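You operate a simulated robot arm through the tools that you are given. There is no shell and no other tool.

The job below is to be done with a simulated two-armed robot. You get a single attempt, and the scene is never put back.

JOB
Couple the two trolleys, bolt the tow bar, then take both brakes off.
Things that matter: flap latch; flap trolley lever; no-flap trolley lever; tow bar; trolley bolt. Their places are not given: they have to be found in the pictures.

Only the result counts: the job must be done as asked and must still hold three seconds after the hand-in. Knocking over, shifting, dropping, spilling or breaking anything else fails it.

ROBOT AND FRAMES
Two 7-joint arms with two-finger grippers on one trunk that stands fixed in place. Base frame: the origin is at the foot of the trunk, x ahead of it, y to its left, z up. Lengths are in cm, angles in degrees, forces in N, time in s.
The left shoulder is at [7, 13.9, 111.2], the right one opposite. With the tool pointing down near the work surface each hand reaches from about 10 to 60 cm from the base axis, measured 20 degrees to its own side. Payload 3.43 kg a hand.
Tool frame (each hand has its own): the origin (TCP) lies between the finger pads and is the grasp point; the fingertips stand 3 cm ahead of it; z points along the fingers, y is the line along which they close. The gripper opens to 10.4 cm. The gripper's body begins 5.7 cm behind the TCP.
Orientation is that of the tool frame in the base frame, as a unit quaternion [w, x, y, z]. With the fingers straight down and closing along the base's y, the tool's x points along the base's -x, its y along +y and its z along -z.

CONTROLS
- The arms move only by the tool step_arm. It takes "left_motion", "right_motion" or both (then of equal length, played together; a hand with none holds still); each is a list of rows, each a list of 7 numbers: the shift along the base's x, y, z in cm, then the turn, a rotation vector about the base's x, y, z in degrees, then the gripper command, from -1 (fully open) to 1 (shut), values between in proportion. In form: [[tx, ty, tz, rx, ry, rz, gripper], ...]. A call has 1 to 20 rows; each row shifts and turns the commanded pose from where the row before left it. Each row takes 0.2 s and may step no farther than 5 cm and 8.6 degrees from the row before; otherwise, or with a gripper value out of range, the whole call is refused. Where a pose cannot be reached the arm comes as near as it can. A force on the tool above 70 N (or 10 N above the force at the start of the call, whichever is more), or a blocked arm, ends the call early, and 0.2 s more pass. Each finger travels about 4.5 cm/s and halts on what it meets, pressing with about 41 N; the grip force reading is that of the motor and also rises with nothing between the fingers. The clock runs only during rows and for 0.2 s after the last one: add rows that do not move to give the fingers time. It gives the time, the measured TCP pose, the force on the tool (base axes), the opening and the grip force at its end, in the units of the frame above (readings bear some noise), with the torque about the TCP (base axes, N m) and any sound that the robot's microphone picked up.
- Cameras (640 x 400 px; columns grow to the right, rows downward): "scene" is now at [10.88, 5.04, 132.96]; the picture's right is [0.61, -0.79, 0.00], its down [-0.60, -0.46, -0.65] and it looks along [0.52, 0.40, -0.76] (base axes); focal length 336 px, centre (320, 200). "left" rides on the left gripper at [6.7, -1.7, -9] in its tool frame; the picture's right is [0.25, 0.97, 0.00], its down [-0.73, 0.19, -0.66] and it looks along [-0.64, 0.17, 0.75] (tool axes); focal length 218 px, centre (320, 200). "right" rides on the right gripper at [6.7, 1.8, -9] in its tool frame; the picture's right is [-0.25, 0.97, 0.00], its down [-0.73, -0.19, -0.66] and it looks along [-0.64, -0.17, 0.75] (tool axes); focal length 218 px, centre (320, 200).
- camera(camera): a new picture of that camera. It takes no simulated time.
- move_column(by): slides the trunk up (or, below 0, down) by that many cm; the arms and the scene camera ride with it, the base frame stays. It gives what a move gives, with no picture.
- turn_head(pan, tilt): turns the head with the scene camera to pan (to the left, within 86 degrees either way) and tilt (down, from -29 to 69), counted from straight ahead of the robot. It gives what a move gives.
- probe_pixels(camera, pixels): for up to 12 pixels [column, row] of the newest picture of that camera ("zoom" is the newest enlarged one), the place [x, y, z] in the base frame of the surface seen there, good to about 0.3 cm, but the place of the scene camera against the robot may be out by one fixed shift of up to 1.2 cm in any direction. It takes no simulated time.
- close_up(camera, box): a new picture of the part [left, top, right, bottom] of that camera's present view, enlarged. It takes no simulated time.
- finish_job(): hands the job in; it is judged then, once.

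Unless the task says otherwise, let go and move clear before handing in.

The tools are called after "Request:" as name(argument=value, ...) on one line, values as JSON. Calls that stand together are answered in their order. step_arm: Moves the arms, as the interface text tells. Its arguments: {"type":"object","properties":{"left_motion":{"type":"array","items":{"type":"array","items":{"type":"number"}}},"right_motion":{"type":"array","items":{"type":"array","items":{"type":"number"}}}},"required":[]} The other tools are called the same way: move_column (by) slides the trunk up or down; turn_head (pan, tilt) turns the head that bears the scene camera; camera (camera) takes a picture; probe_pixels (camera, pixels) gives the place of the surface under pixels of a picture; close_up (camera, box) takes an enlarged picture of a part of a camera's view; finish_job () hands the job in.

At the start:

```text
t: 0.0
left_position: [33.39, 39.01, 98.01]
left_ee_rot: [0.0, -0.001, 1.0, 0.0]
left_ft_force: [-0.2, -0.2, 0.4]
left_torque: [0.03, -0.01, 0.01]
left_gripper_width: 10.41
left_grip_force: 0.2
right_position: [30.76, 2.4, 97.08]
right_ee_rot: [0.001, 0.0, 1.0, -0.001]
right_ft_force: [0.3, 0.0, 0.0]
right_torque: [-0.04, 0.02, -0.04]
right_gripper_width: 10.4
right_grip_force: 0.0
trunk travel left (down, up): [-60.7, 33.3]
head pan, tilt: [37.4, 49.3]
```

scene: 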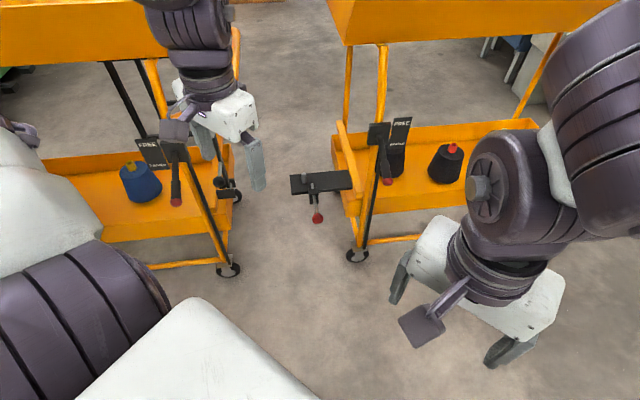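
right: 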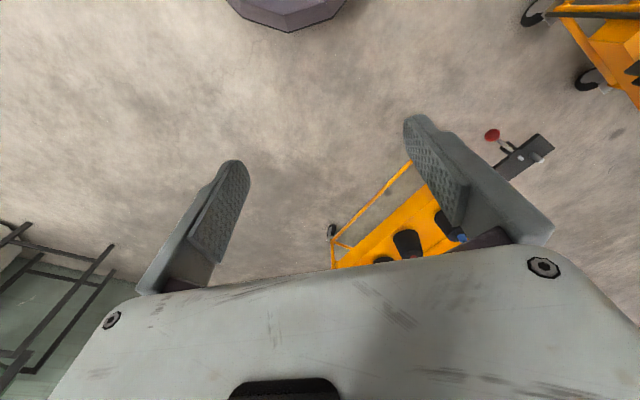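
left: 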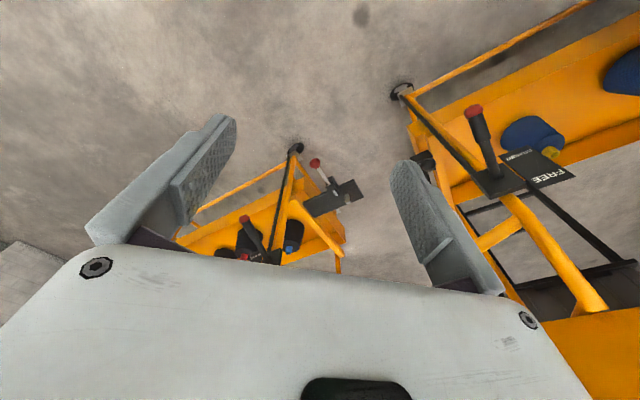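

The scene shows two orange trolleys: the left with a lever near (175,160), the right with a lever near (380,150), and a tow bar with a red knob near (318,190). I'll look closer at each part.

Request:
close_up(camera="scene", box=[110, 80, 270, 280])

Request:
close_up(camera="scene", box=[270, 90, 480, 270])

Request:
close_up(camera="left", box=[170, 130, 380, 270])

Request:
close_up(camera="left", box=[380, 70, 640, 270])

```text
2.00 times, centred on (190, 180) of scene
```

zoom: 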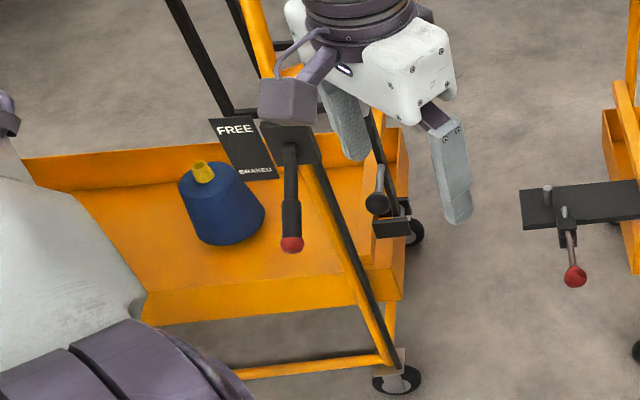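

```text
2.22 times, centred on (375, 180) of scene
```

zoom: 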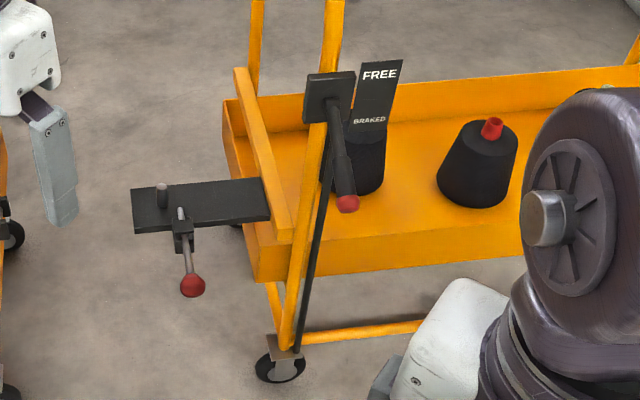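

```text
2.86 times, centred on (275, 200) of left
```

zoom: 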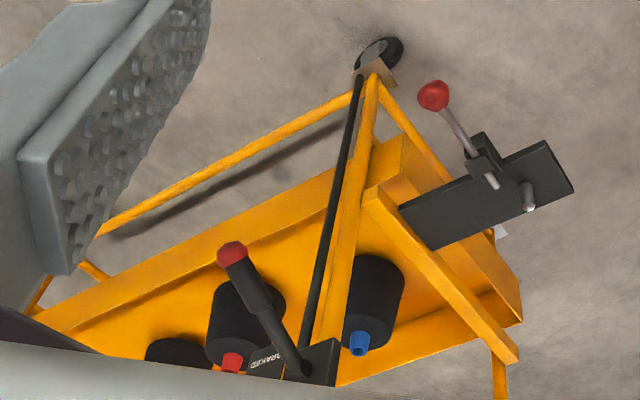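

```text
2.00 times, centred on (510, 170) of left
```

zoom: 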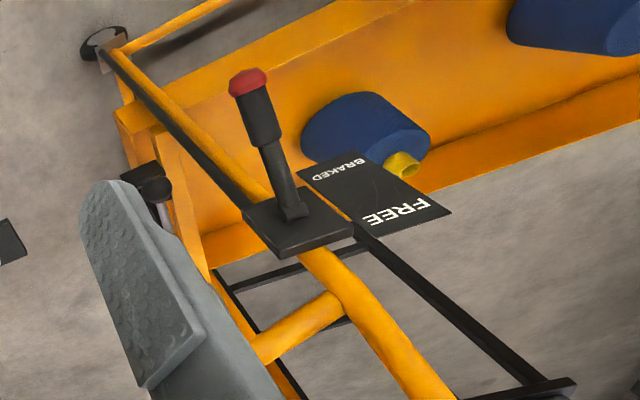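

The left hand hides the left trolley's end. I'll probe the key features and then move the hand aside to see.

Request:
probe_pixels(camera="scene", pixels=[[176, 202], [172, 155], [228, 193], [217, 165], [225, 180], [318, 217], [300, 180], [340, 182], [387, 181], [378, 130], [304, 178], [355, 255]])

Request:
step_arm(left_motion=[[-3, 3, 3, 0, 0, 0, -1], [-3, 3, 3, 0, 0, 0, -1], [-3, 3, 3, 0, 0, 0, -1], [-3, 3, 3, 0, 0, 0, -1]])

Request:
camera(camera="scene")

Request:
camera(camera="left")

```text
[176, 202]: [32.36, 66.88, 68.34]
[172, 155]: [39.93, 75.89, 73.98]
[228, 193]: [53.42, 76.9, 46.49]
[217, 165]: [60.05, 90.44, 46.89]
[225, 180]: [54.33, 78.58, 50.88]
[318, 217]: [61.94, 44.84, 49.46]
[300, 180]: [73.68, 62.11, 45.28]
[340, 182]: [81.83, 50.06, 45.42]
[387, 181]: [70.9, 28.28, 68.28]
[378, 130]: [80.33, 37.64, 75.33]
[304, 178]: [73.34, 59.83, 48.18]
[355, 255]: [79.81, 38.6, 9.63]
```

```text
refused: row 1 steps farther than a row can; nothing moved
```

```text
taken
```

scene: 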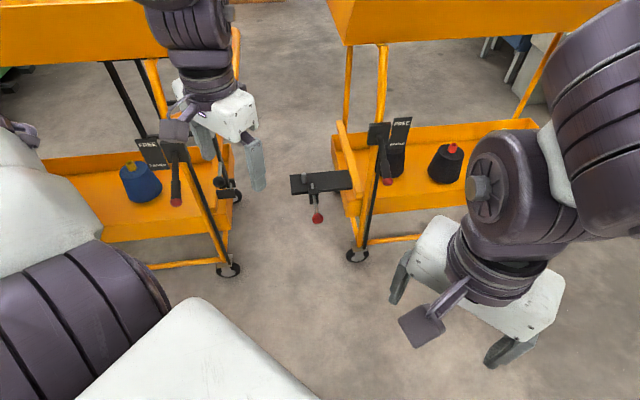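

```text
taken
```

left: 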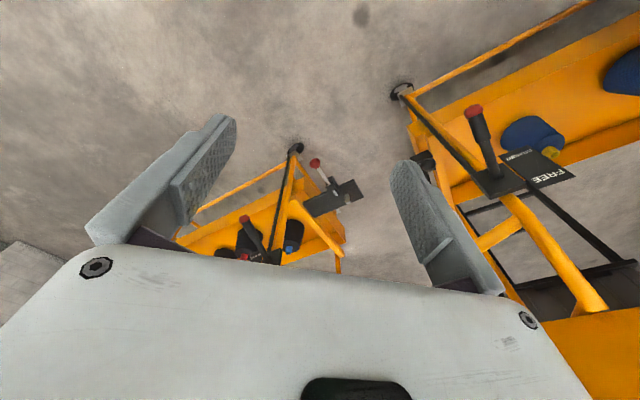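

The left hand blocks the end of the left trolley. Moving it back in smaller rows to open the view.

Request:
step_arm(left_motion=[[-3, -2, 2, 0, 0, 0, -1], [-3, -2, 2, 0, 0, 0, -1], [-3, -2, 2, 0, 0, 0, -1], [-3, -2, 2, 0, 0, 0, -1]])

Request:
camera(camera="scene")

Request:
camera(camera="left")

```text
t: 1.0
left_position: [27.29, 31.2, 107.02]
left_ee_rot: [0.0, 0.0, 1.0, 0.0]
left_ft_force: [0.2, -0.7, 0.4]
left_torque: [0.03, -0.05, -0.02]
left_gripper_width: 10.4
left_grip_force: 0.1
left hand out of reach, approached as far as the arm can: row 2, 3, 4
right_position: [30.56, 2.18, 97.06]
right_ee_rot: [0.001, 0.0, 1.0, 0.0]
right_ft_force: [-0.3, 0.4, 0.5]
right_torque: [0.04, 0.01, 0.02]
right_gripper_width: 10.4
right_grip_force: 0.0
trunk travel left (down, up): [-60.7, 33.3]
head pan, tilt: [37.4, 49.3]
```

```text
taken
```

scene: 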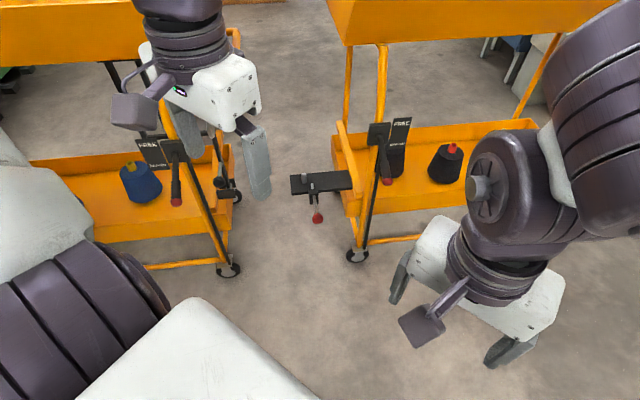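

```text
taken
```

left: 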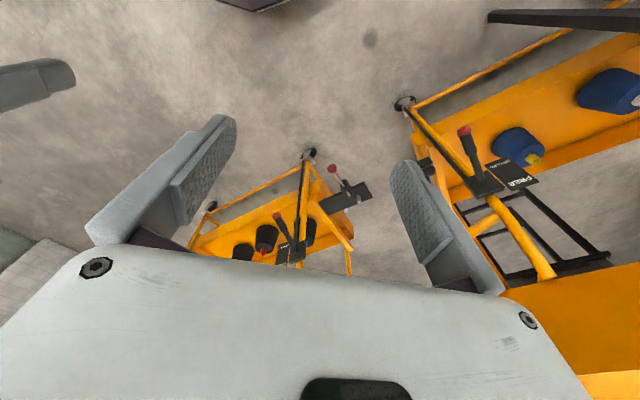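

Still partly hidden. I'll take close-ups around (225,185) of the left trolley end and pan the head around.

Request:
close_up(camera="scene", box=[180, 130, 276, 210])

Request:
turn_head(pan=55, tilt=35)

Request:
camera(camera="scene")

Request:
turn_head(pan=25, tilt=30)

Request:
camera(camera="scene")

```text
5.00 times, centred on (228, 170) of scene
```

zoom: 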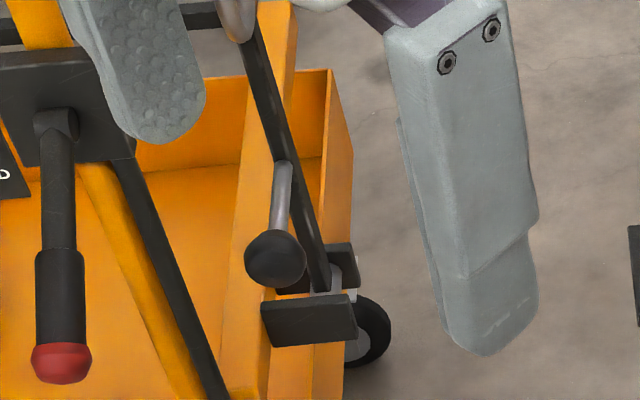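

```text
t: 1.8
left_position: [27.53, 31.12, 106.9]
left_ee_rot: [-0.001, -0.001, 1.0, -0.002]
left_ft_force: [0.7, -0.4, -0.1]
left_torque: [0.01, 0.0, 0.01]
left_gripper_width: 10.41
left_grip_force: 0.1
right_position: [30.78, 2.45, 97.04]
right_ee_rot: [0.0, 0.0, 1.0, 0.0]
right_ft_force: [-0.4, 0.4, 0.1]
right_torque: [-0.03, 0.01, 0.0]
right_gripper_width: 10.37
right_grip_force: 0.2
trunk travel left (down, up): [-60.7, 33.3]
head pan, tilt: [55.0, 35.0]
```

```text
taken
```

scene: 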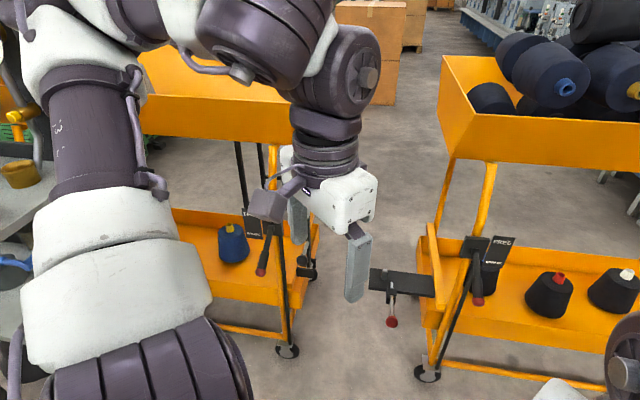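

```text
t: 2.8
left_position: [27.54, 31.19, 106.95]
left_ee_rot: [-0.001, -0.001, 1.0, -0.001]
left_ft_force: [-1.0, 0.3, -0.1]
left_torque: [0.03, 0.02, 0.01]
left_gripper_width: 10.42
left_grip_force: 0.0
right_position: [30.67, 2.37, 96.98]
right_ee_rot: [-0.001, 0.0, 1.0, 0.0]
right_ft_force: [0.1, 0.6, -0.3]
right_torque: [-0.01, 0.0, 0.0]
right_gripper_width: 10.4
right_grip_force: 0.1
trunk travel left (down, up): [-60.7, 33.3]
head pan, tilt: [25.0, 30.0]
```

```text
taken
```

scene: 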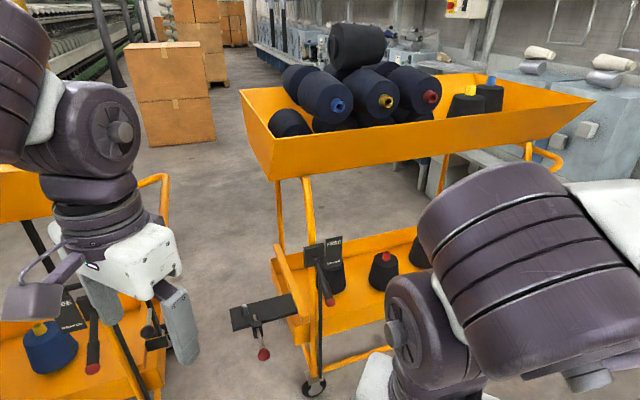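

The left trolley has an upright dark bar pivoted near its end, and the right one has a tongue with pin and knobbed bolt. Before lowering the trunk I'll find where the trolley boxes and surroundings are.

Request:
probe_pixels(camera="scene", pixels=[[252, 155], [262, 178], [590, 100], [243, 92], [160, 180], [15, 215], [280, 255], [300, 345], [140, 225], [560, 165], [30, 225]])

Request:
turn_head(pan=80, tilt=40)

Request:
camera(camera="scene")

Request:
probe_pixels(camera="scene", pixels=[[60, 320], [130, 200], [250, 120], [330, 130], [400, 120], [450, 170], [480, 60], [380, 60], [420, 300], [300, 230]])

```text
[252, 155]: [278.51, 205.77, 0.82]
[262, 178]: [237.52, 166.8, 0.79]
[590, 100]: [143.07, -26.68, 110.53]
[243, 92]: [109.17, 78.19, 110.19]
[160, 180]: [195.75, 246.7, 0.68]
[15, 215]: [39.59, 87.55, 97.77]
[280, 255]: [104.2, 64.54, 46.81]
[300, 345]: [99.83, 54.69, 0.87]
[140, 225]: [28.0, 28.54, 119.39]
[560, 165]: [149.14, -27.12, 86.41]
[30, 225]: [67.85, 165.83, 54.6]
```

```text
t: 4.0
left_position: [27.61, 31.08, 106.93]
left_ee_rot: [-0.001, 0.0, 1.0, -0.001]
left_ft_force: [0.0, 1.0, 1.0]
left_torque: [-0.01, 0.03, -0.01]
left_gripper_width: 10.38
left_grip_force: 0.1
right_position: [30.73, 2.34, 96.97]
right_ee_rot: [0.0, 0.0, 1.0, 0.0]
right_ft_force: [-0.9, -1.2, -0.2]
right_torque: [0.0, 0.01, 0.0]
right_gripper_width: 10.39
right_grip_force: 0.0
trunk travel left (down, up): [-60.7, 33.3]
head pan, tilt: [80.0, 40.0]
```

```text
taken
```

scene: 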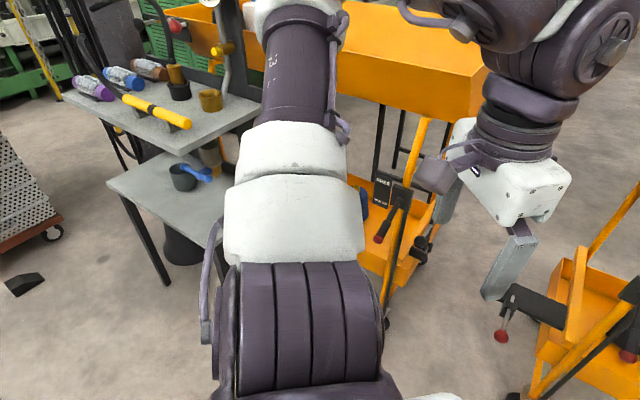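

```text
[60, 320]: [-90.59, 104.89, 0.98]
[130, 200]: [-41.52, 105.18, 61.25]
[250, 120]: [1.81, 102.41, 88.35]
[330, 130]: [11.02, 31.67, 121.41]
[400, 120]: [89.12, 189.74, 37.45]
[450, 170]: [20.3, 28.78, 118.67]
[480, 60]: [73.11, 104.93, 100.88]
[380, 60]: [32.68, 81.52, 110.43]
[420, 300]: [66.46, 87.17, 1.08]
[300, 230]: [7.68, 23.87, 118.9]
```

The left trolley end is hidden behind a finger in the left picture (430,160). I'll yaw the left hand so that its camera sees that end between the fingers.

Request:
step_arm(left_motion=[[2, 0, -2.5, 0, 0, 8.5, -1], [2, 0, -2.5, 0, 0, 8.5, -1], [1, 0, -2, 0, 0, 8.5, -1]])

Request:
camera(camera="left")

Request:
close_up(camera="left", box=[230, 60, 470, 210])

```text
t: 4.8
left_position: [31.02, 33.01, 102.94]
left_ee_rot: [-0.004, -0.12, 0.993, -0.003]
left_ft_force: [0.3, 0.1, 0.4]
left_torque: [0.0, -0.01, 0.02]
left_gripper_width: 10.41
left_grip_force: 0.1
left hand out of reach, approached as far as the arm can: row 1, 2, 3
right_position: [30.68, 2.36, 97.02]
right_ee_rot: [0.0, 0.001, 1.0, 0.0]
right_ft_force: [0.1, 0.0, -0.7]
right_torque: [0.01, -0.03, 0.01]
right_gripper_width: 10.41
right_grip_force: 0.2
trunk travel left (down, up): [-60.7, 33.3]
head pan, tilt: [80.0, 40.0]
```

```text
taken
```

left: 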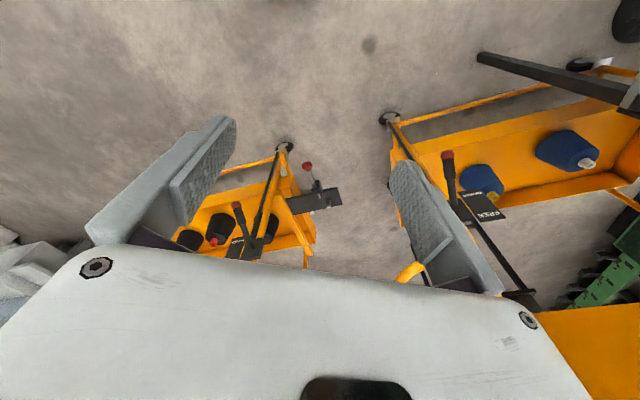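

```text
2.67 times, centred on (350, 135) of left
```

zoom: 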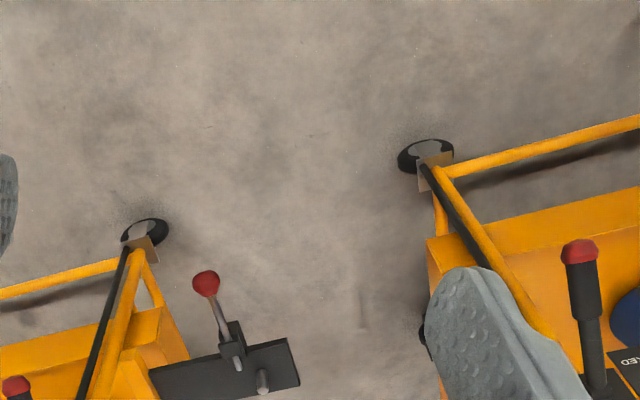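

Reach at this height is poor. I'll lower the trunk in steps, checking for contact, to get better working height and view.

Request:
move_column(by=-15)

Request:
turn_head(pan=45, tilt=35)

Request:
camera(camera="scene")

Request:
camera(camera="left")

Request:
camera(camera="right")

```text
t: 6.5
left_position: [31.02, 33.07, 87.9]
left_ee_rot: [-0.004, -0.119, 0.993, -0.002]
left_ft_force: [0.8, 0.3, 0.6]
left_torque: [-0.01, 0.01, 0.03]
left_gripper_width: 10.39
left_grip_force: 0.1
right_position: [30.72, 2.37, 82.21]
right_ee_rot: [0.001, 0.0, 1.0, 0.0]
right_ft_force: [1.0, -0.4, 0.5]
right_torque: [-0.04, 0.0, -0.01]
right_gripper_width: 10.42
right_grip_force: 0.1
trunk travel left (down, up): [-45.7, 48.3]
head pan, tilt: [80.0, 40.0]
```

```text
t: 7.5
left_position: [31.04, 32.97, 87.98]
left_ee_rot: [-0.003, -0.119, 0.993, -0.002]
left_ft_force: [-0.3, -0.2, -0.2]
left_torque: [0.0, 0.0, 0.02]
left_gripper_width: 10.38
left_grip_force: 0.0
right_position: [30.73, 2.27, 82.06]
right_ee_rot: [0.0, 0.0, 1.0, 0.0]
right_ft_force: [0.2, 0.3, 0.1]
right_torque: [0.03, 0.04, 0.0]
right_gripper_width: 10.43
right_grip_force: 0.1
trunk travel left (down, up): [-45.7, 48.3]
head pan, tilt: [45.0, 35.0]
```

```text
taken
```

scene: 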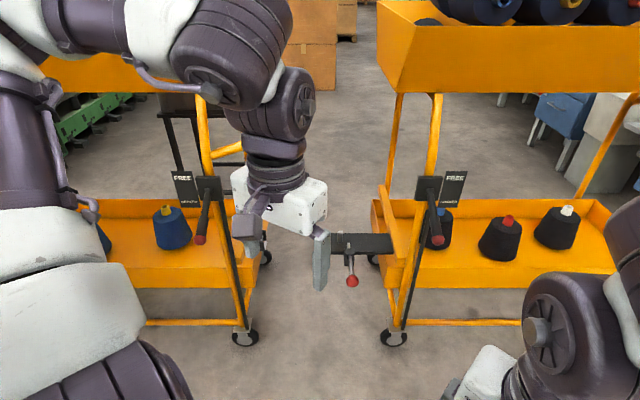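

```text
taken
```

left: 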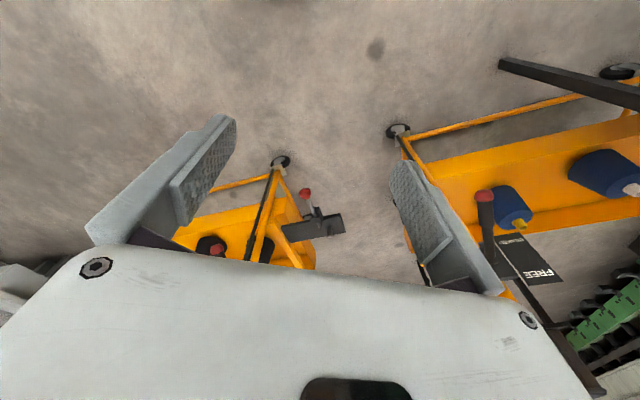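

```text
taken
```

right: 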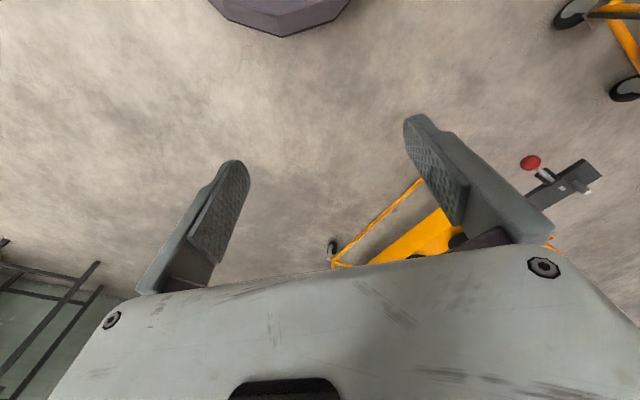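

The trunk moved without contact. I'll move the right hand to the right and the left hand rightward to uncover the left trolley's end.

Request:
step_arm(left_motion=[[2, -3, 0, 0, 0, 0, -1], [2, -3, 0, 0, 0, 0, -1], [2, -3, 0, 0, 0, 0, -1], [2, -3, 0, 0, 0, 0, -1], [2, -3, 0, 0, 0, 0, -1]], right_motion=[[0, -4.5, 0, 0, 0, 0, -1], [0, -4.5, 0, 0, 0, 0, -1], [0, -4.5, 0, 0, 0, 0, -1], [0, -4.5, 0, 0, 0, 0, -1], [0, -4.5, 0, 0, 0, 0, -1]])

Request:
camera(camera="scene")

Request:
camera(camera="left")

```text
t: 8.8
left_position: [31.46, 32.63, 88.41]
left_ee_rot: [-0.003, -0.119, 0.993, -0.003]
left_ft_force: [0.1, -0.2, -0.1]
left_torque: [0.0, -0.01, 0.01]
left_gripper_width: 10.42
left_grip_force: 0.0
left hand out of reach, approached as far as the arm can: row 1, 2, 3, 4, 5
right_position: [30.69, -8.81, 82.19]
right_ee_rot: [0.0, 0.0, 1.0, 0.0]
right_ft_force: [-0.6, 0.6, 0.0]
right_torque: [0.01, -0.04, 0.01]
right_gripper_width: 10.39
right_grip_force: 0.1
right hand out of reach, approached as far as the arm can: row 3, 4, 5
trunk travel left (down, up): [-45.7, 48.3]
head pan, tilt: [45.0, 35.0]
```

```text
taken
```

scene: 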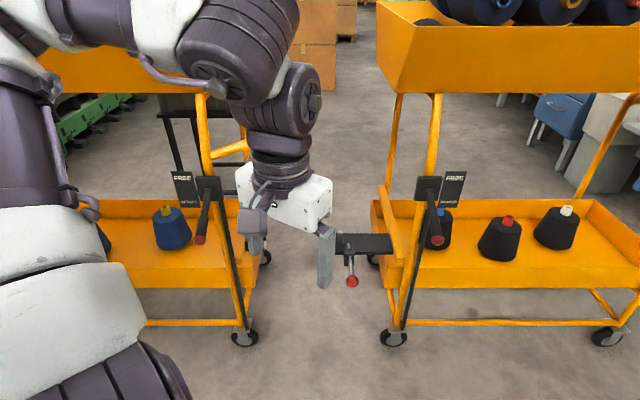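

```text
taken
```

left: 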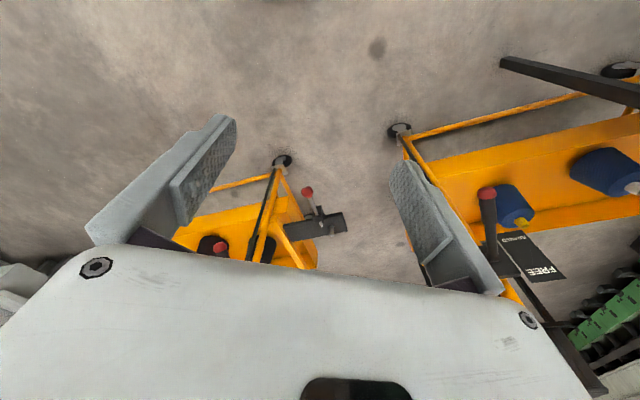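

The left arm is folded near its limit at this height; I'll lower the left hand relative to the shoulder, out to the front, to free it.

Request:
step_arm(left_motion=[[2, 0, -3, 0, 0, 0, -1], [2, 0, -3, 0, 0, 0, -1], [2, 0, -3, 0, 0, 0, -1], [2, 0, -3, 0, 0, 0, -1]])

Request:
camera(camera="scene")

Request:
camera(camera="left")

```text
t: 9.8
left_position: [39.54, 32.79, 76.18]
left_ee_rot: [-0.004, -0.12, 0.993, -0.002]
left_ft_force: [-0.6, 0.2, 0.7]
left_torque: [-0.03, 0.04, -0.03]
left_gripper_width: 10.43
left_grip_force: 0.0
right_position: [30.82, -8.71, 82.11]
right_ee_rot: [-0.001, 0.0, 1.0, 0.0]
right_ft_force: [-1.3, -0.7, -0.3]
right_torque: [0.01, 0.01, 0.02]
right_gripper_width: 10.4
right_grip_force: 0.1
trunk travel left (down, up): [-45.7, 48.3]
head pan, tilt: [45.0, 35.0]
```

```text
taken
```

scene: 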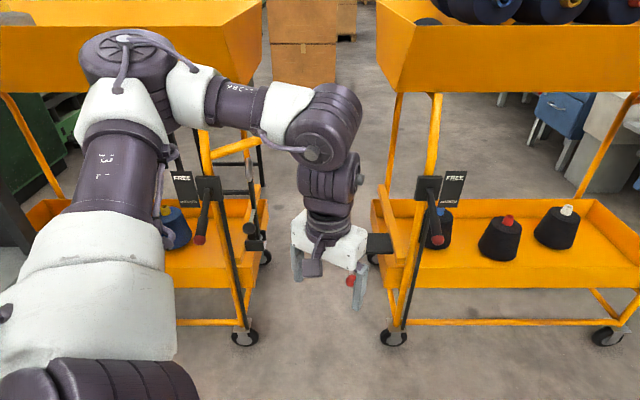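

```text
taken
```

left: 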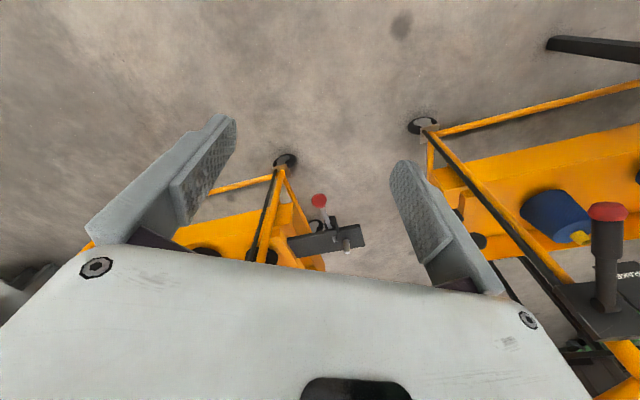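

Now the left trolley's end shows at (250,235). Close-up there, and probing the elbow clearance.

Request:
probe_pixels(camera="scene", pixels=[[125, 45], [85, 50], [250, 30], [60, 30], [230, 150], [250, 228], [255, 245], [258, 200]])

Request:
close_up(camera="scene", box=[190, 110, 310, 270])

Request:
close_up(camera="scene", box=[160, 90, 290, 190])

```text
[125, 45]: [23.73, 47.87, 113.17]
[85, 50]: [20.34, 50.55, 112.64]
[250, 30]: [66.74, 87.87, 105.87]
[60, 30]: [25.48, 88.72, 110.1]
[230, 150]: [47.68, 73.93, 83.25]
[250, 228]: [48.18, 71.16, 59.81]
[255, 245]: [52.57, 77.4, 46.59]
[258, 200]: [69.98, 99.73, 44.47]
```

```text
2.50 times, centred on (250, 190) of scene
```

zoom: 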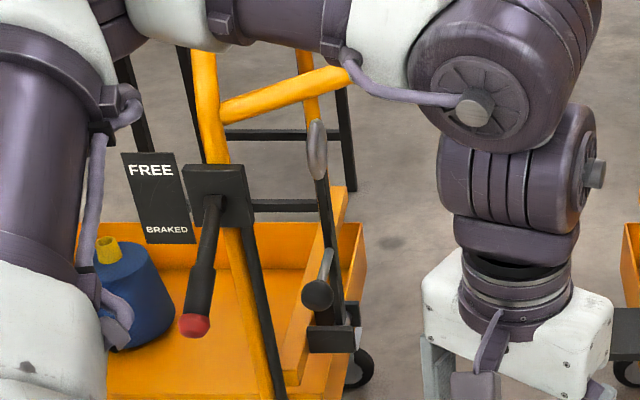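

```text
4.00 times, centred on (225, 140) of scene
```

zoom: 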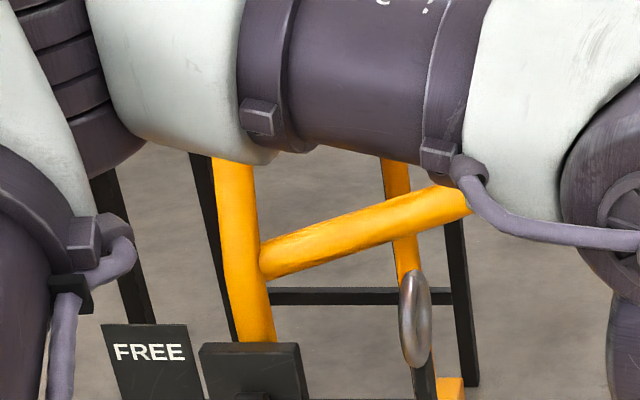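

The tow bar stands upright with an eye on top and a black-knobbed handle at (48,71,60). Close-ups of the tongue from the left hand camera.

Request:
close_up(camera="left", box=[270, 180, 390, 270])

Request:
close_up(camera="scene", box=[340, 160, 480, 350])

Request:
camera(camera="right")

Request:
turn_head(pan=25, tilt=10)

Request:
camera(camera="scene")

Request:
turn_head(pan=70, tilt=10)

Request:
camera(camera="scene")

```text
4.44 times, centred on (330, 225) of left
```

zoom: 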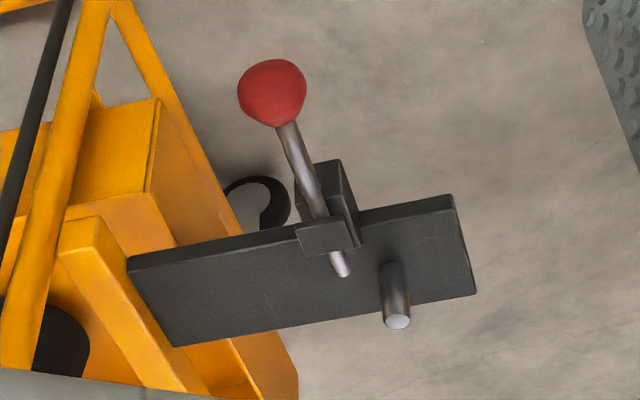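

```text
2.11 times, centred on (410, 255) of scene
```

zoom: 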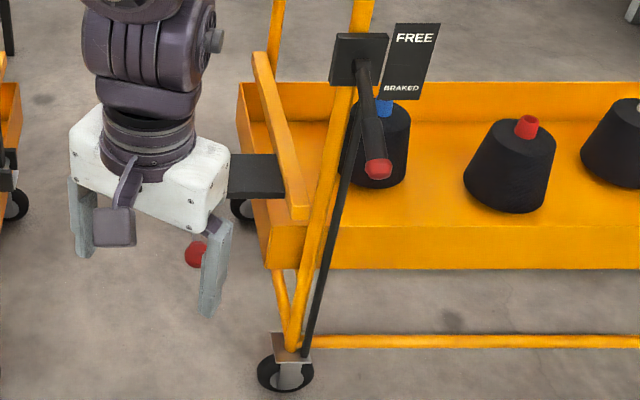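

```text
taken
```

right: 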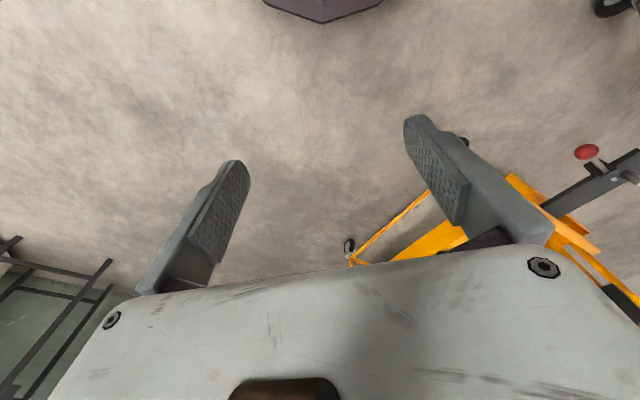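

```text
t: 10.6
left_position: [39.36, 32.67, 76.25]
left_ee_rot: [-0.005, -0.12, 0.993, -0.002]
left_ft_force: [0.1, -0.8, 0.7]
left_torque: [0.01, -0.02, 0.01]
left_gripper_width: 10.4
left_grip_force: 0.1
right_position: [30.71, -8.78, 82.25]
right_ee_rot: [0.0, 0.0, 1.0, 0.0]
right_ft_force: [-0.1, 0.0, 0.0]
right_torque: [0.02, 0.01, -0.01]
right_gripper_width: 10.4
right_grip_force: 0.0
trunk travel left (down, up): [-45.7, 48.3]
head pan, tilt: [25.0, 10.0]
```

```text
taken
```

scene: 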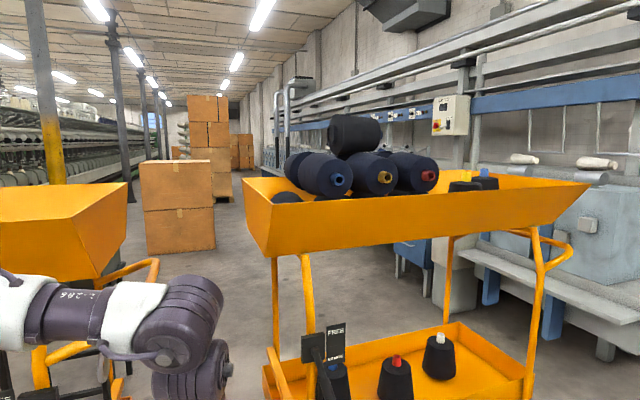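

```text
t: 11.8
left_position: [39.4, 32.64, 76.18]
left_ee_rot: [-0.002, -0.12, 0.993, -0.002]
left_ft_force: [-0.6, 0.1, -0.8]
left_torque: [0.0, 0.01, -0.02]
left_gripper_width: 10.4
left_grip_force: 0.0
right_position: [30.79, -8.94, 82.04]
right_ee_rot: [0.0, 0.0, 1.0, -0.001]
right_ft_force: [0.5, 0.4, -0.5]
right_torque: [0.02, 0.0, 0.0]
right_gripper_width: 10.4
right_grip_force: 0.0
trunk travel left (down, up): [-45.7, 48.3]
head pan, tilt: [70.0, 10.0]
```

```text
taken
```

scene: 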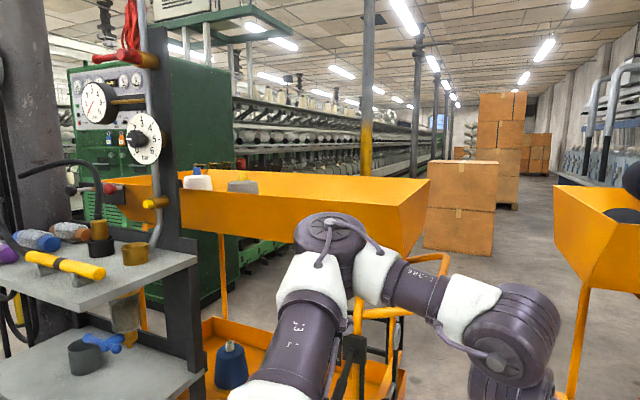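

The tongue has an upright pin and a slide bolt with a red knob; no flap is evident there. I'll bring the left hand camera closer to the left trolley's bracket to see the bar and its latch.

Request:
step_arm(left_motion=[[1.2, 1.2, -1.2, 0, 0, 7.2, -1], [1.2, 1.2, -1.2, 0, 0, 7.2, -1], [1.2, 1.2, -1.2, 0, 0, 7.2, -1], [1.2, 1.2, -1.2, 0, 0, 7.2, -1], [1.2, 1.2, -1.2, 0, 0, 7.2, -1], [1, 1, -1, 5.75, -4.8, 0, -1], [1, 1, -1, 5.75, -4.8, 0, -1], [1, 1, -1, 5.75, -4.8, 0, -1], [1, 1, -1, 5.75, -4.8, 0, -1]])

Request:
camera(camera="left")

Request:
turn_head(pan=45, tilt=35)

Request:
camera(camera="scene")

```text
t: 13.8
left_position: [49.03, 49.75, 67.52]
left_ee_rot: [0.232, -0.405, 0.878, 0.107]
left_ft_force: [0.1, 0.6, 0.2]
left_torque: [0.0, -0.01, 0.03]
left_gripper_width: 10.4
left_grip_force: 0.1
left hand out of reach, approached as far as the arm can: row 2, 3, 4, 5, 6, 7, 8
right_position: [30.79, -8.78, 82.1]
right_ee_rot: [0.001, 0.001, 1.0, 0.0]
right_ft_force: [0.2, 0.7, 0.2]
right_torque: [0.0, 0.0, -0.02]
right_gripper_width: 10.41
right_grip_force: 0.1
trunk travel left (down, up): [-45.7, 48.3]
head pan, tilt: [70.0, 10.0]
```

```text
taken
```

left: 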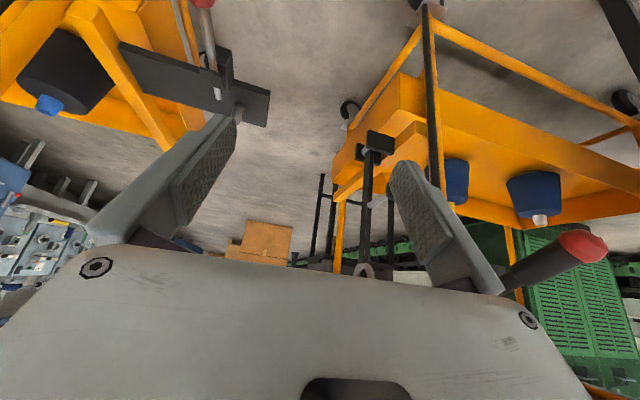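

```text
t: 14.7
left_position: [48.74, 49.59, 67.59]
left_ee_rot: [0.231, -0.405, 0.878, 0.107]
left_ft_force: [0.4, -0.5, -0.5]
left_torque: [0.01, 0.0, -0.01]
left_gripper_width: 10.38
left_grip_force: 0.1
right_position: [30.84, -8.77, 82.18]
right_ee_rot: [0.0, 0.0, 1.0, 0.0]
right_ft_force: [-0.1, -0.2, -0.2]
right_torque: [-0.02, -0.02, -0.01]
right_gripper_width: 10.41
right_grip_force: 0.0
trunk travel left (down, up): [-45.7, 48.3]
head pan, tilt: [45.0, 35.0]
```

```text
taken
```

scene: 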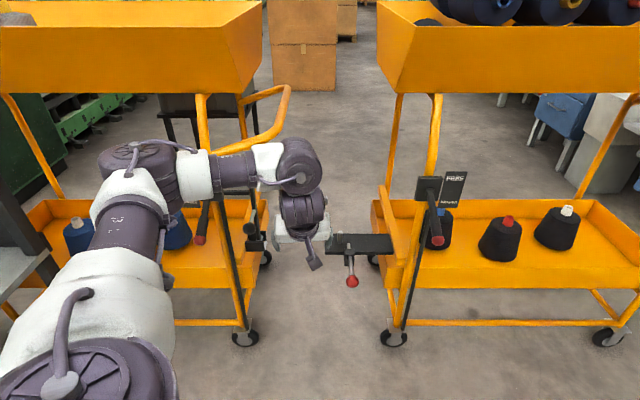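

The left camera now sees the bar: bracket at (375,145), eye near (363,270), shown upside down. Zooming there, and at the stand in the scene picture.

Request:
close_up(camera="left", box=[320, 90, 440, 290])

Request:
close_up(camera="left", box=[110, 0, 290, 140])

Request:
close_up(camera="scene", box=[210, 170, 290, 270])

Request:
close_up(camera="scene", box=[310, 170, 470, 300])

```text
2.00 times, centred on (380, 190) of left
```

zoom: 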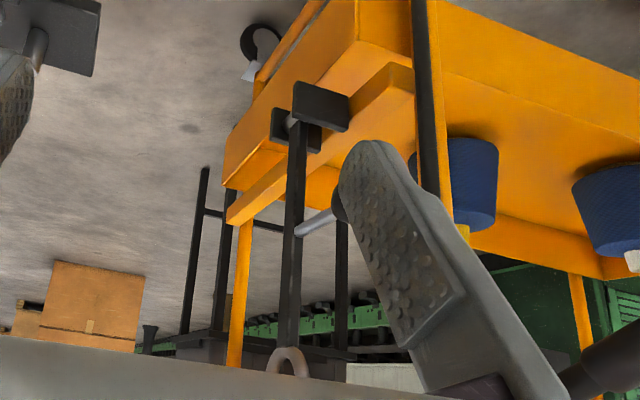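

```text
2.86 times, centred on (200, 70) of left
```

zoom: 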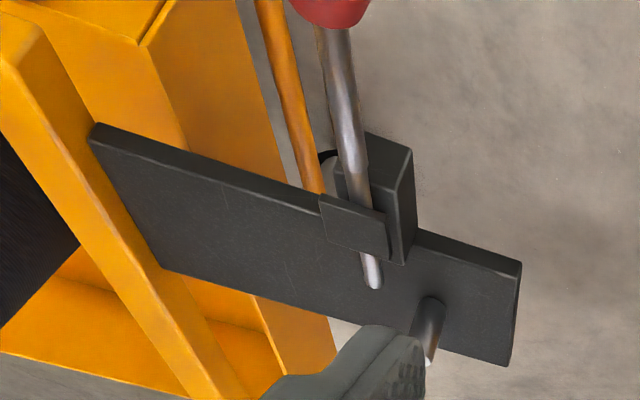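

```text
4.00 times, centred on (250, 220) of scene
```

zoom: 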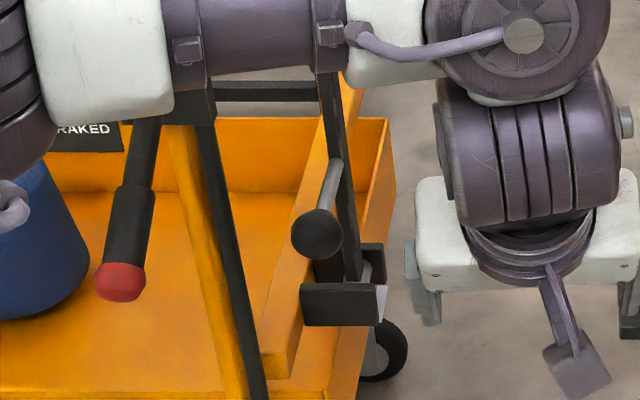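

```text
3.08 times, centred on (390, 235) of scene
```

zoom: 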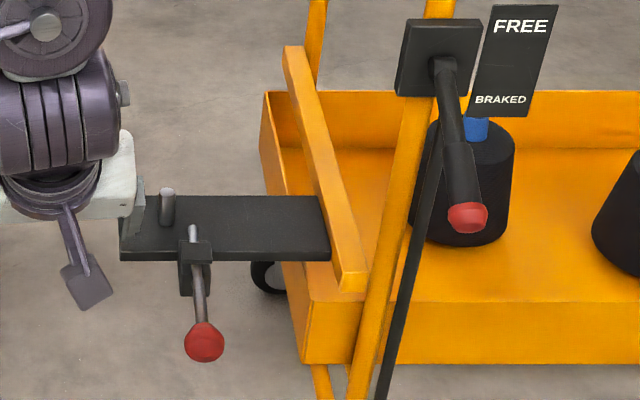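

The bar sits in a clevis with a knobbed side handle; the tongue has pin and slide bolt. I still need to find the flap and its latch, so I'll look at both upper boxes closely.

Request:
turn_head(pan=70, tilt=15)

Request:
close_up(camera="scene", box=[100, 120, 500, 400])

Request:
turn_head(pan=20, tilt=20)

Request:
camera(camera="scene")

Request:
close_up(camera="scene", box=[180, 60, 600, 320])

Request:
turn_head(pan=0, tilt=20)

Request:
camera(camera="scene")

```text
t: 15.5
left_position: [48.94, 49.71, 67.57]
left_ee_rot: [0.231, -0.405, 0.878, 0.107]
left_ft_force: [0.1, 0.4, 0.6]
left_torque: [0.0, 0.0, -0.01]
left_gripper_width: 10.38
left_grip_force: 0.0
right_position: [30.73, -8.79, 82.16]
right_ee_rot: [0.0, -0.001, 1.0, 0.0]
right_ft_force: [-0.5, 0.2, 0.1]
right_torque: [0.02, 0.01, 0.01]
right_gripper_width: 10.42
right_grip_force: 0.1
trunk travel left (down, up): [-45.7, 48.3]
head pan, tilt: [70.0, 15.0]
```

```text
1.43 times, centred on (300, 260) of scene
```

zoom: 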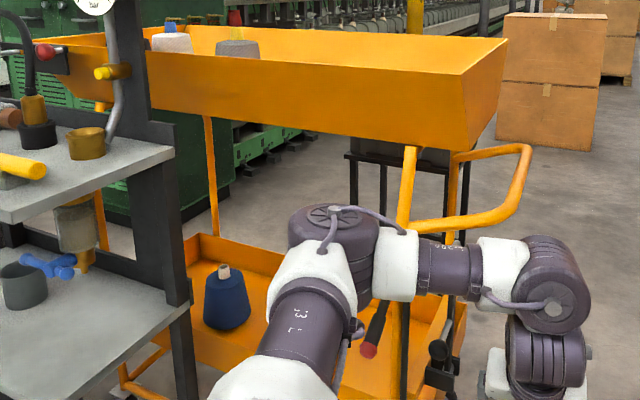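

```text
t: 16.7
left_position: [48.9, 49.81, 67.58]
left_ee_rot: [0.231, -0.406, 0.878, 0.108]
left_ft_force: [0.3, -0.4, 0.2]
left_torque: [0.0, -0.02, 0.01]
left_gripper_width: 10.38
left_grip_force: 0.0
right_position: [30.78, -8.91, 82.12]
right_ee_rot: [0.0, 0.0, 1.0, 0.0]
right_ft_force: [-0.4, 0.0, 0.9]
right_torque: [-0.02, 0.02, 0.01]
right_gripper_width: 10.4
right_grip_force: 0.1
trunk travel left (down, up): [-45.7, 48.3]
head pan, tilt: [20.0, 20.0]
```

```text
taken
```

scene: 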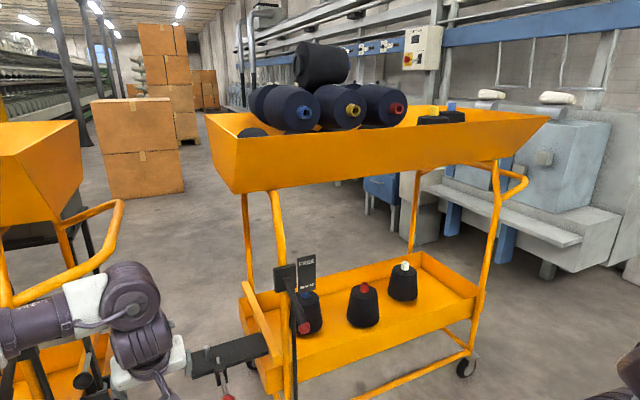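

```text
1.52 times, centred on (390, 190) of scene
```

zoom: 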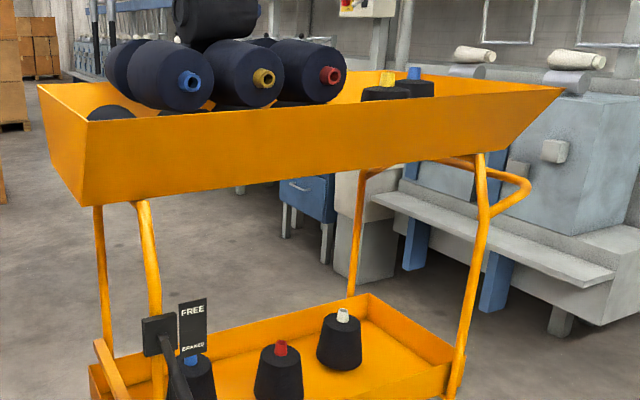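

```text
t: 17.6
left_position: [48.98, 49.66, 67.59]
left_ee_rot: [0.23, -0.405, 0.878, 0.108]
left_ft_force: [-0.9, 0.8, -0.1]
left_torque: [-0.02, -0.01, -0.04]
left_gripper_width: 10.37
left_grip_force: 0.0
right_position: [30.87, -8.67, 82.2]
right_ee_rot: [0.001, 0.0, 1.0, 0.0]
right_ft_force: [-0.5, 0.8, -0.2]
right_torque: [0.0, -0.01, -0.02]
right_gripper_width: 10.41
right_grip_force: 0.1
trunk travel left (down, up): [-45.7, 48.3]
head pan, tilt: [0.0, 20.0]
```

```text
taken
```

scene: 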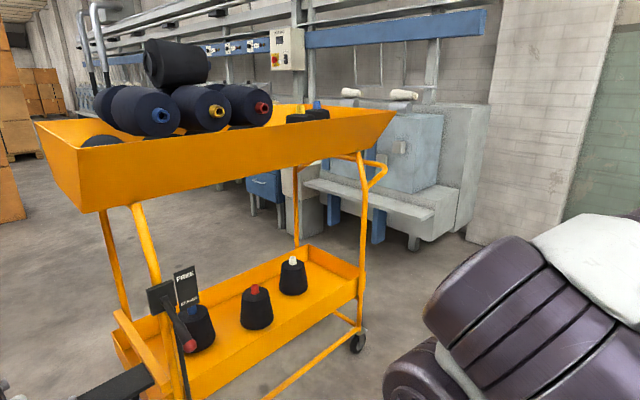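

Neither upper box shows a flap, so the "flap" is likely the folding tow bar of the left trolley, and the black knob at its side its latch. I'll measure the knob, stem, bar and clevis precisely.

Request:
turn_head(pan=50, tilt=38)

Request:
camera(camera="scene")

Request:
close_up(camera="scene", box=[240, 160, 320, 260])

```text
t: 18.7
left_position: [48.96, 49.71, 67.66]
left_ee_rot: [0.231, -0.405, 0.878, 0.107]
left_ft_force: [0.3, 0.0, 0.3]
left_torque: [-0.01, -0.01, -0.01]
left_gripper_width: 10.42
left_grip_force: 0.1
right_position: [30.77, -8.86, 81.99]
right_ee_rot: [-0.001, 0.0, 1.0, -0.001]
right_ft_force: [-0.3, 0.3, -0.8]
right_torque: [-0.02, -0.01, 0.01]
right_gripper_width: 10.38
right_grip_force: 0.1
trunk travel left (down, up): [-45.7, 48.3]
head pan, tilt: [50.0, 38.0]
```

```text
taken
```

scene: 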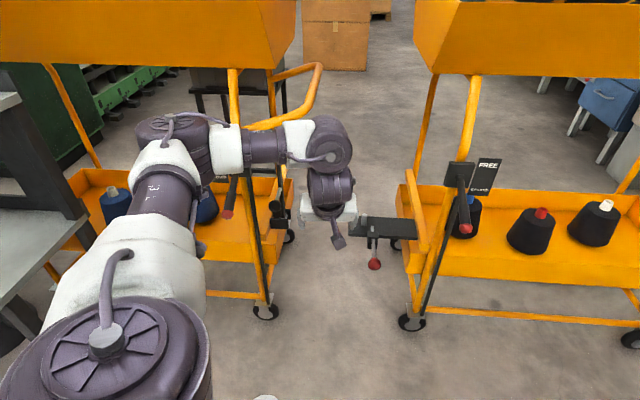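

```text
4.00 times, centred on (280, 210) of scene
```

zoom: 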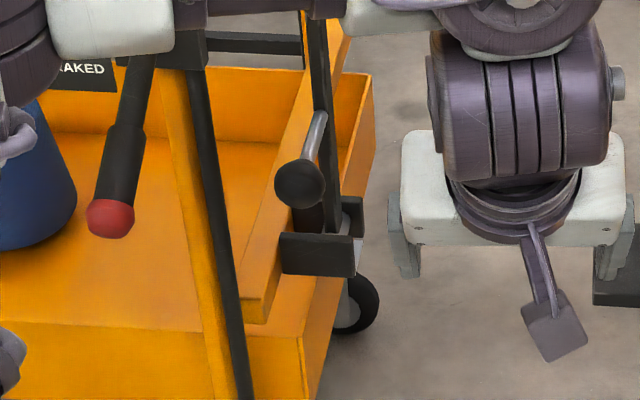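

Request:
probe_pixels(camera="zoom", pixels=[[300, 183], [312, 145], [319, 118], [324, 90], [318, 40], [332, 205], [318, 255], [285, 240], [353, 265], [350, 205], [262, 250], [325, 150]])

Request:
probe_pixels(camera="left", pixels=[[371, 148], [369, 200], [366, 240], [376, 202], [383, 199], [363, 271], [381, 142], [362, 152], [230, 110], [205, 75], [218, 95], [262, 110]])

```text
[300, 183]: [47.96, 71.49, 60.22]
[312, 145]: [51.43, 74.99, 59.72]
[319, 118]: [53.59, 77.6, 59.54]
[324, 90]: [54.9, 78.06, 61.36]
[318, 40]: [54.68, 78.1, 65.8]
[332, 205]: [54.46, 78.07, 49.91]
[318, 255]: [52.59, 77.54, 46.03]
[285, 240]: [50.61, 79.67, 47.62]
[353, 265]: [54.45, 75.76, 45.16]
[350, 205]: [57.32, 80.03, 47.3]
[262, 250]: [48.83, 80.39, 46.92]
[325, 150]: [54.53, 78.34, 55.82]
```

```text
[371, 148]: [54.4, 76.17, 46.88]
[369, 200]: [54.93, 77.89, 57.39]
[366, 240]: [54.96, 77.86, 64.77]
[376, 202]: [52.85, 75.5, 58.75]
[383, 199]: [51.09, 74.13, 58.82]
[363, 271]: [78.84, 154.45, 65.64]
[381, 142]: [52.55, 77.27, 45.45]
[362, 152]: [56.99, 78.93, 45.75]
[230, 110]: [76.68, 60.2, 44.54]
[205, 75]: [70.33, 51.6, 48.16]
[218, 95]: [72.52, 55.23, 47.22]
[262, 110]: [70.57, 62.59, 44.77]
```

The knobbed stem sticks out of the bar toward the robot, so it looks like a handle rather than a latch. I'll retract the left hand and raise the trunk to inspect the boxes from above for a flap.

Request:
step_arm(left_motion=[[-1.7, -2.4, 1.5, 0, 0, 0, -1], [-1.7, -2.4, 1.5, 0, 0, 0, -1], [-1.7, -2.4, 1.5, 0, 0, 0, -1], [-1.7, -2.4, 1.5, 0, 0, 0, -1], [-1.7, -2.4, 1.5, 0, 0, 0, -1], [-1.7, -2.4, 1.5, 0, 0, 0, -1]])

Request:
turn_head(pan=55, tilt=20)

Request:
camera(camera="scene")

```text
t: 20.1
left_position: [45.17, 52.31, 71.88]
left_ee_rot: [0.231, -0.405, 0.878, 0.106]
left_ft_force: [0.6, -0.4, 0.3]
left_torque: [0.04, 0.04, 0.03]
left_gripper_width: 10.43
left_grip_force: 0.0
left hand out of reach, approached as far as the arm can: row 1, 2, 3, 4, 5, 6
right_position: [30.77, -8.74, 82.18]
right_ee_rot: [0.001, 0.0, 1.0, -0.001]
right_ft_force: [0.0, -0.2, -0.6]
right_torque: [0.0, 0.0, 0.01]
right_gripper_width: 10.4
right_grip_force: 0.1
trunk travel left (down, up): [-45.7, 48.3]
head pan, tilt: [50.0, 38.0]
```

```text
t: 20.9
left_position: [44.98, 52.49, 71.8]
left_ee_rot: [0.231, -0.405, 0.878, 0.106]
left_ft_force: [-0.3, -0.8, 0.1]
left_torque: [-0.01, -0.03, 0.0]
left_gripper_width: 10.39
left_grip_force: 0.0
right_position: [30.76, -8.81, 82.11]
right_ee_rot: [0.001, 0.0, 1.0, 0.001]
right_ft_force: [-0.4, 0.0, -0.1]
right_torque: [-0.01, 0.02, 0.04]
right_gripper_width: 10.41
right_grip_force: 0.1
trunk travel left (down, up): [-45.7, 48.3]
head pan, tilt: [55.0, 20.0]
```

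```text
taken
```

scene: 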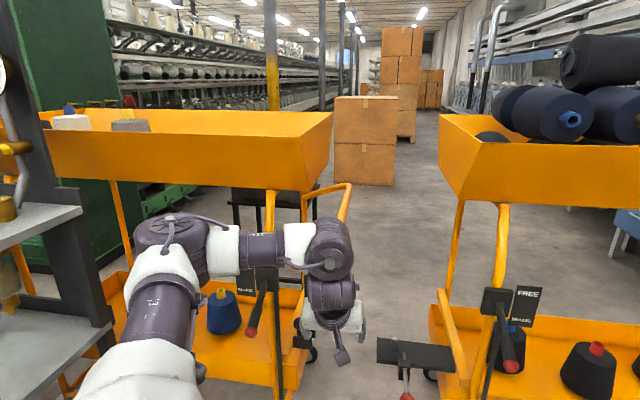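

The retract was limited by the wrist turn. I'll undo the tilt and yaw while moving back.

Request:
step_arm(left_motion=[[0, -2, 1, -5.75, 4.8, 0, -1], [0, -2, 1, -5.75, 4.8, 0, -1], [0, -2, 1, -5.75, 4.8, 0, -1], [0, -2, 1, -5.75, 4.8, 0, -1], [-1, -2, 0, 0, 0, -7.2, -1], [-1, -2, 0, 0, 0, -7.2, -1], [-1, -2, 0, 0, 0, -7.2, -1], [-1, -2, 0, 0, 0, -7.2, -1], [-1, -2, 0, 0, 0, -7.2, -1]])

Request:
camera(camera="scene")

```text
t: 22.9
left_position: [40.03, 34.68, 75.55]
left_ee_rot: [-0.003, -0.118, 0.993, -0.003]
left_ft_force: [0.3, -0.6, -0.6]
left_torque: [0.01, 0.0, -0.02]
left_gripper_width: 10.39
left_grip_force: 0.1
left hand out of reach, approached as far as the arm can: row 1
right_position: [30.77, -8.72, 82.2]
right_ee_rot: [0.0, 0.001, 1.0, -0.001]
right_ft_force: [-0.2, 0.4, 0.8]
right_torque: [0.03, -0.03, -0.01]
right_gripper_width: 10.4
right_grip_force: 0.1
trunk travel left (down, up): [-45.7, 48.3]
head pan, tilt: [55.0, 20.0]
```

```text
taken
```

scene: 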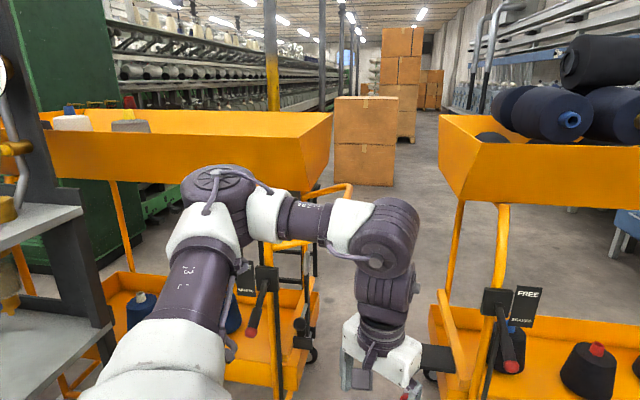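

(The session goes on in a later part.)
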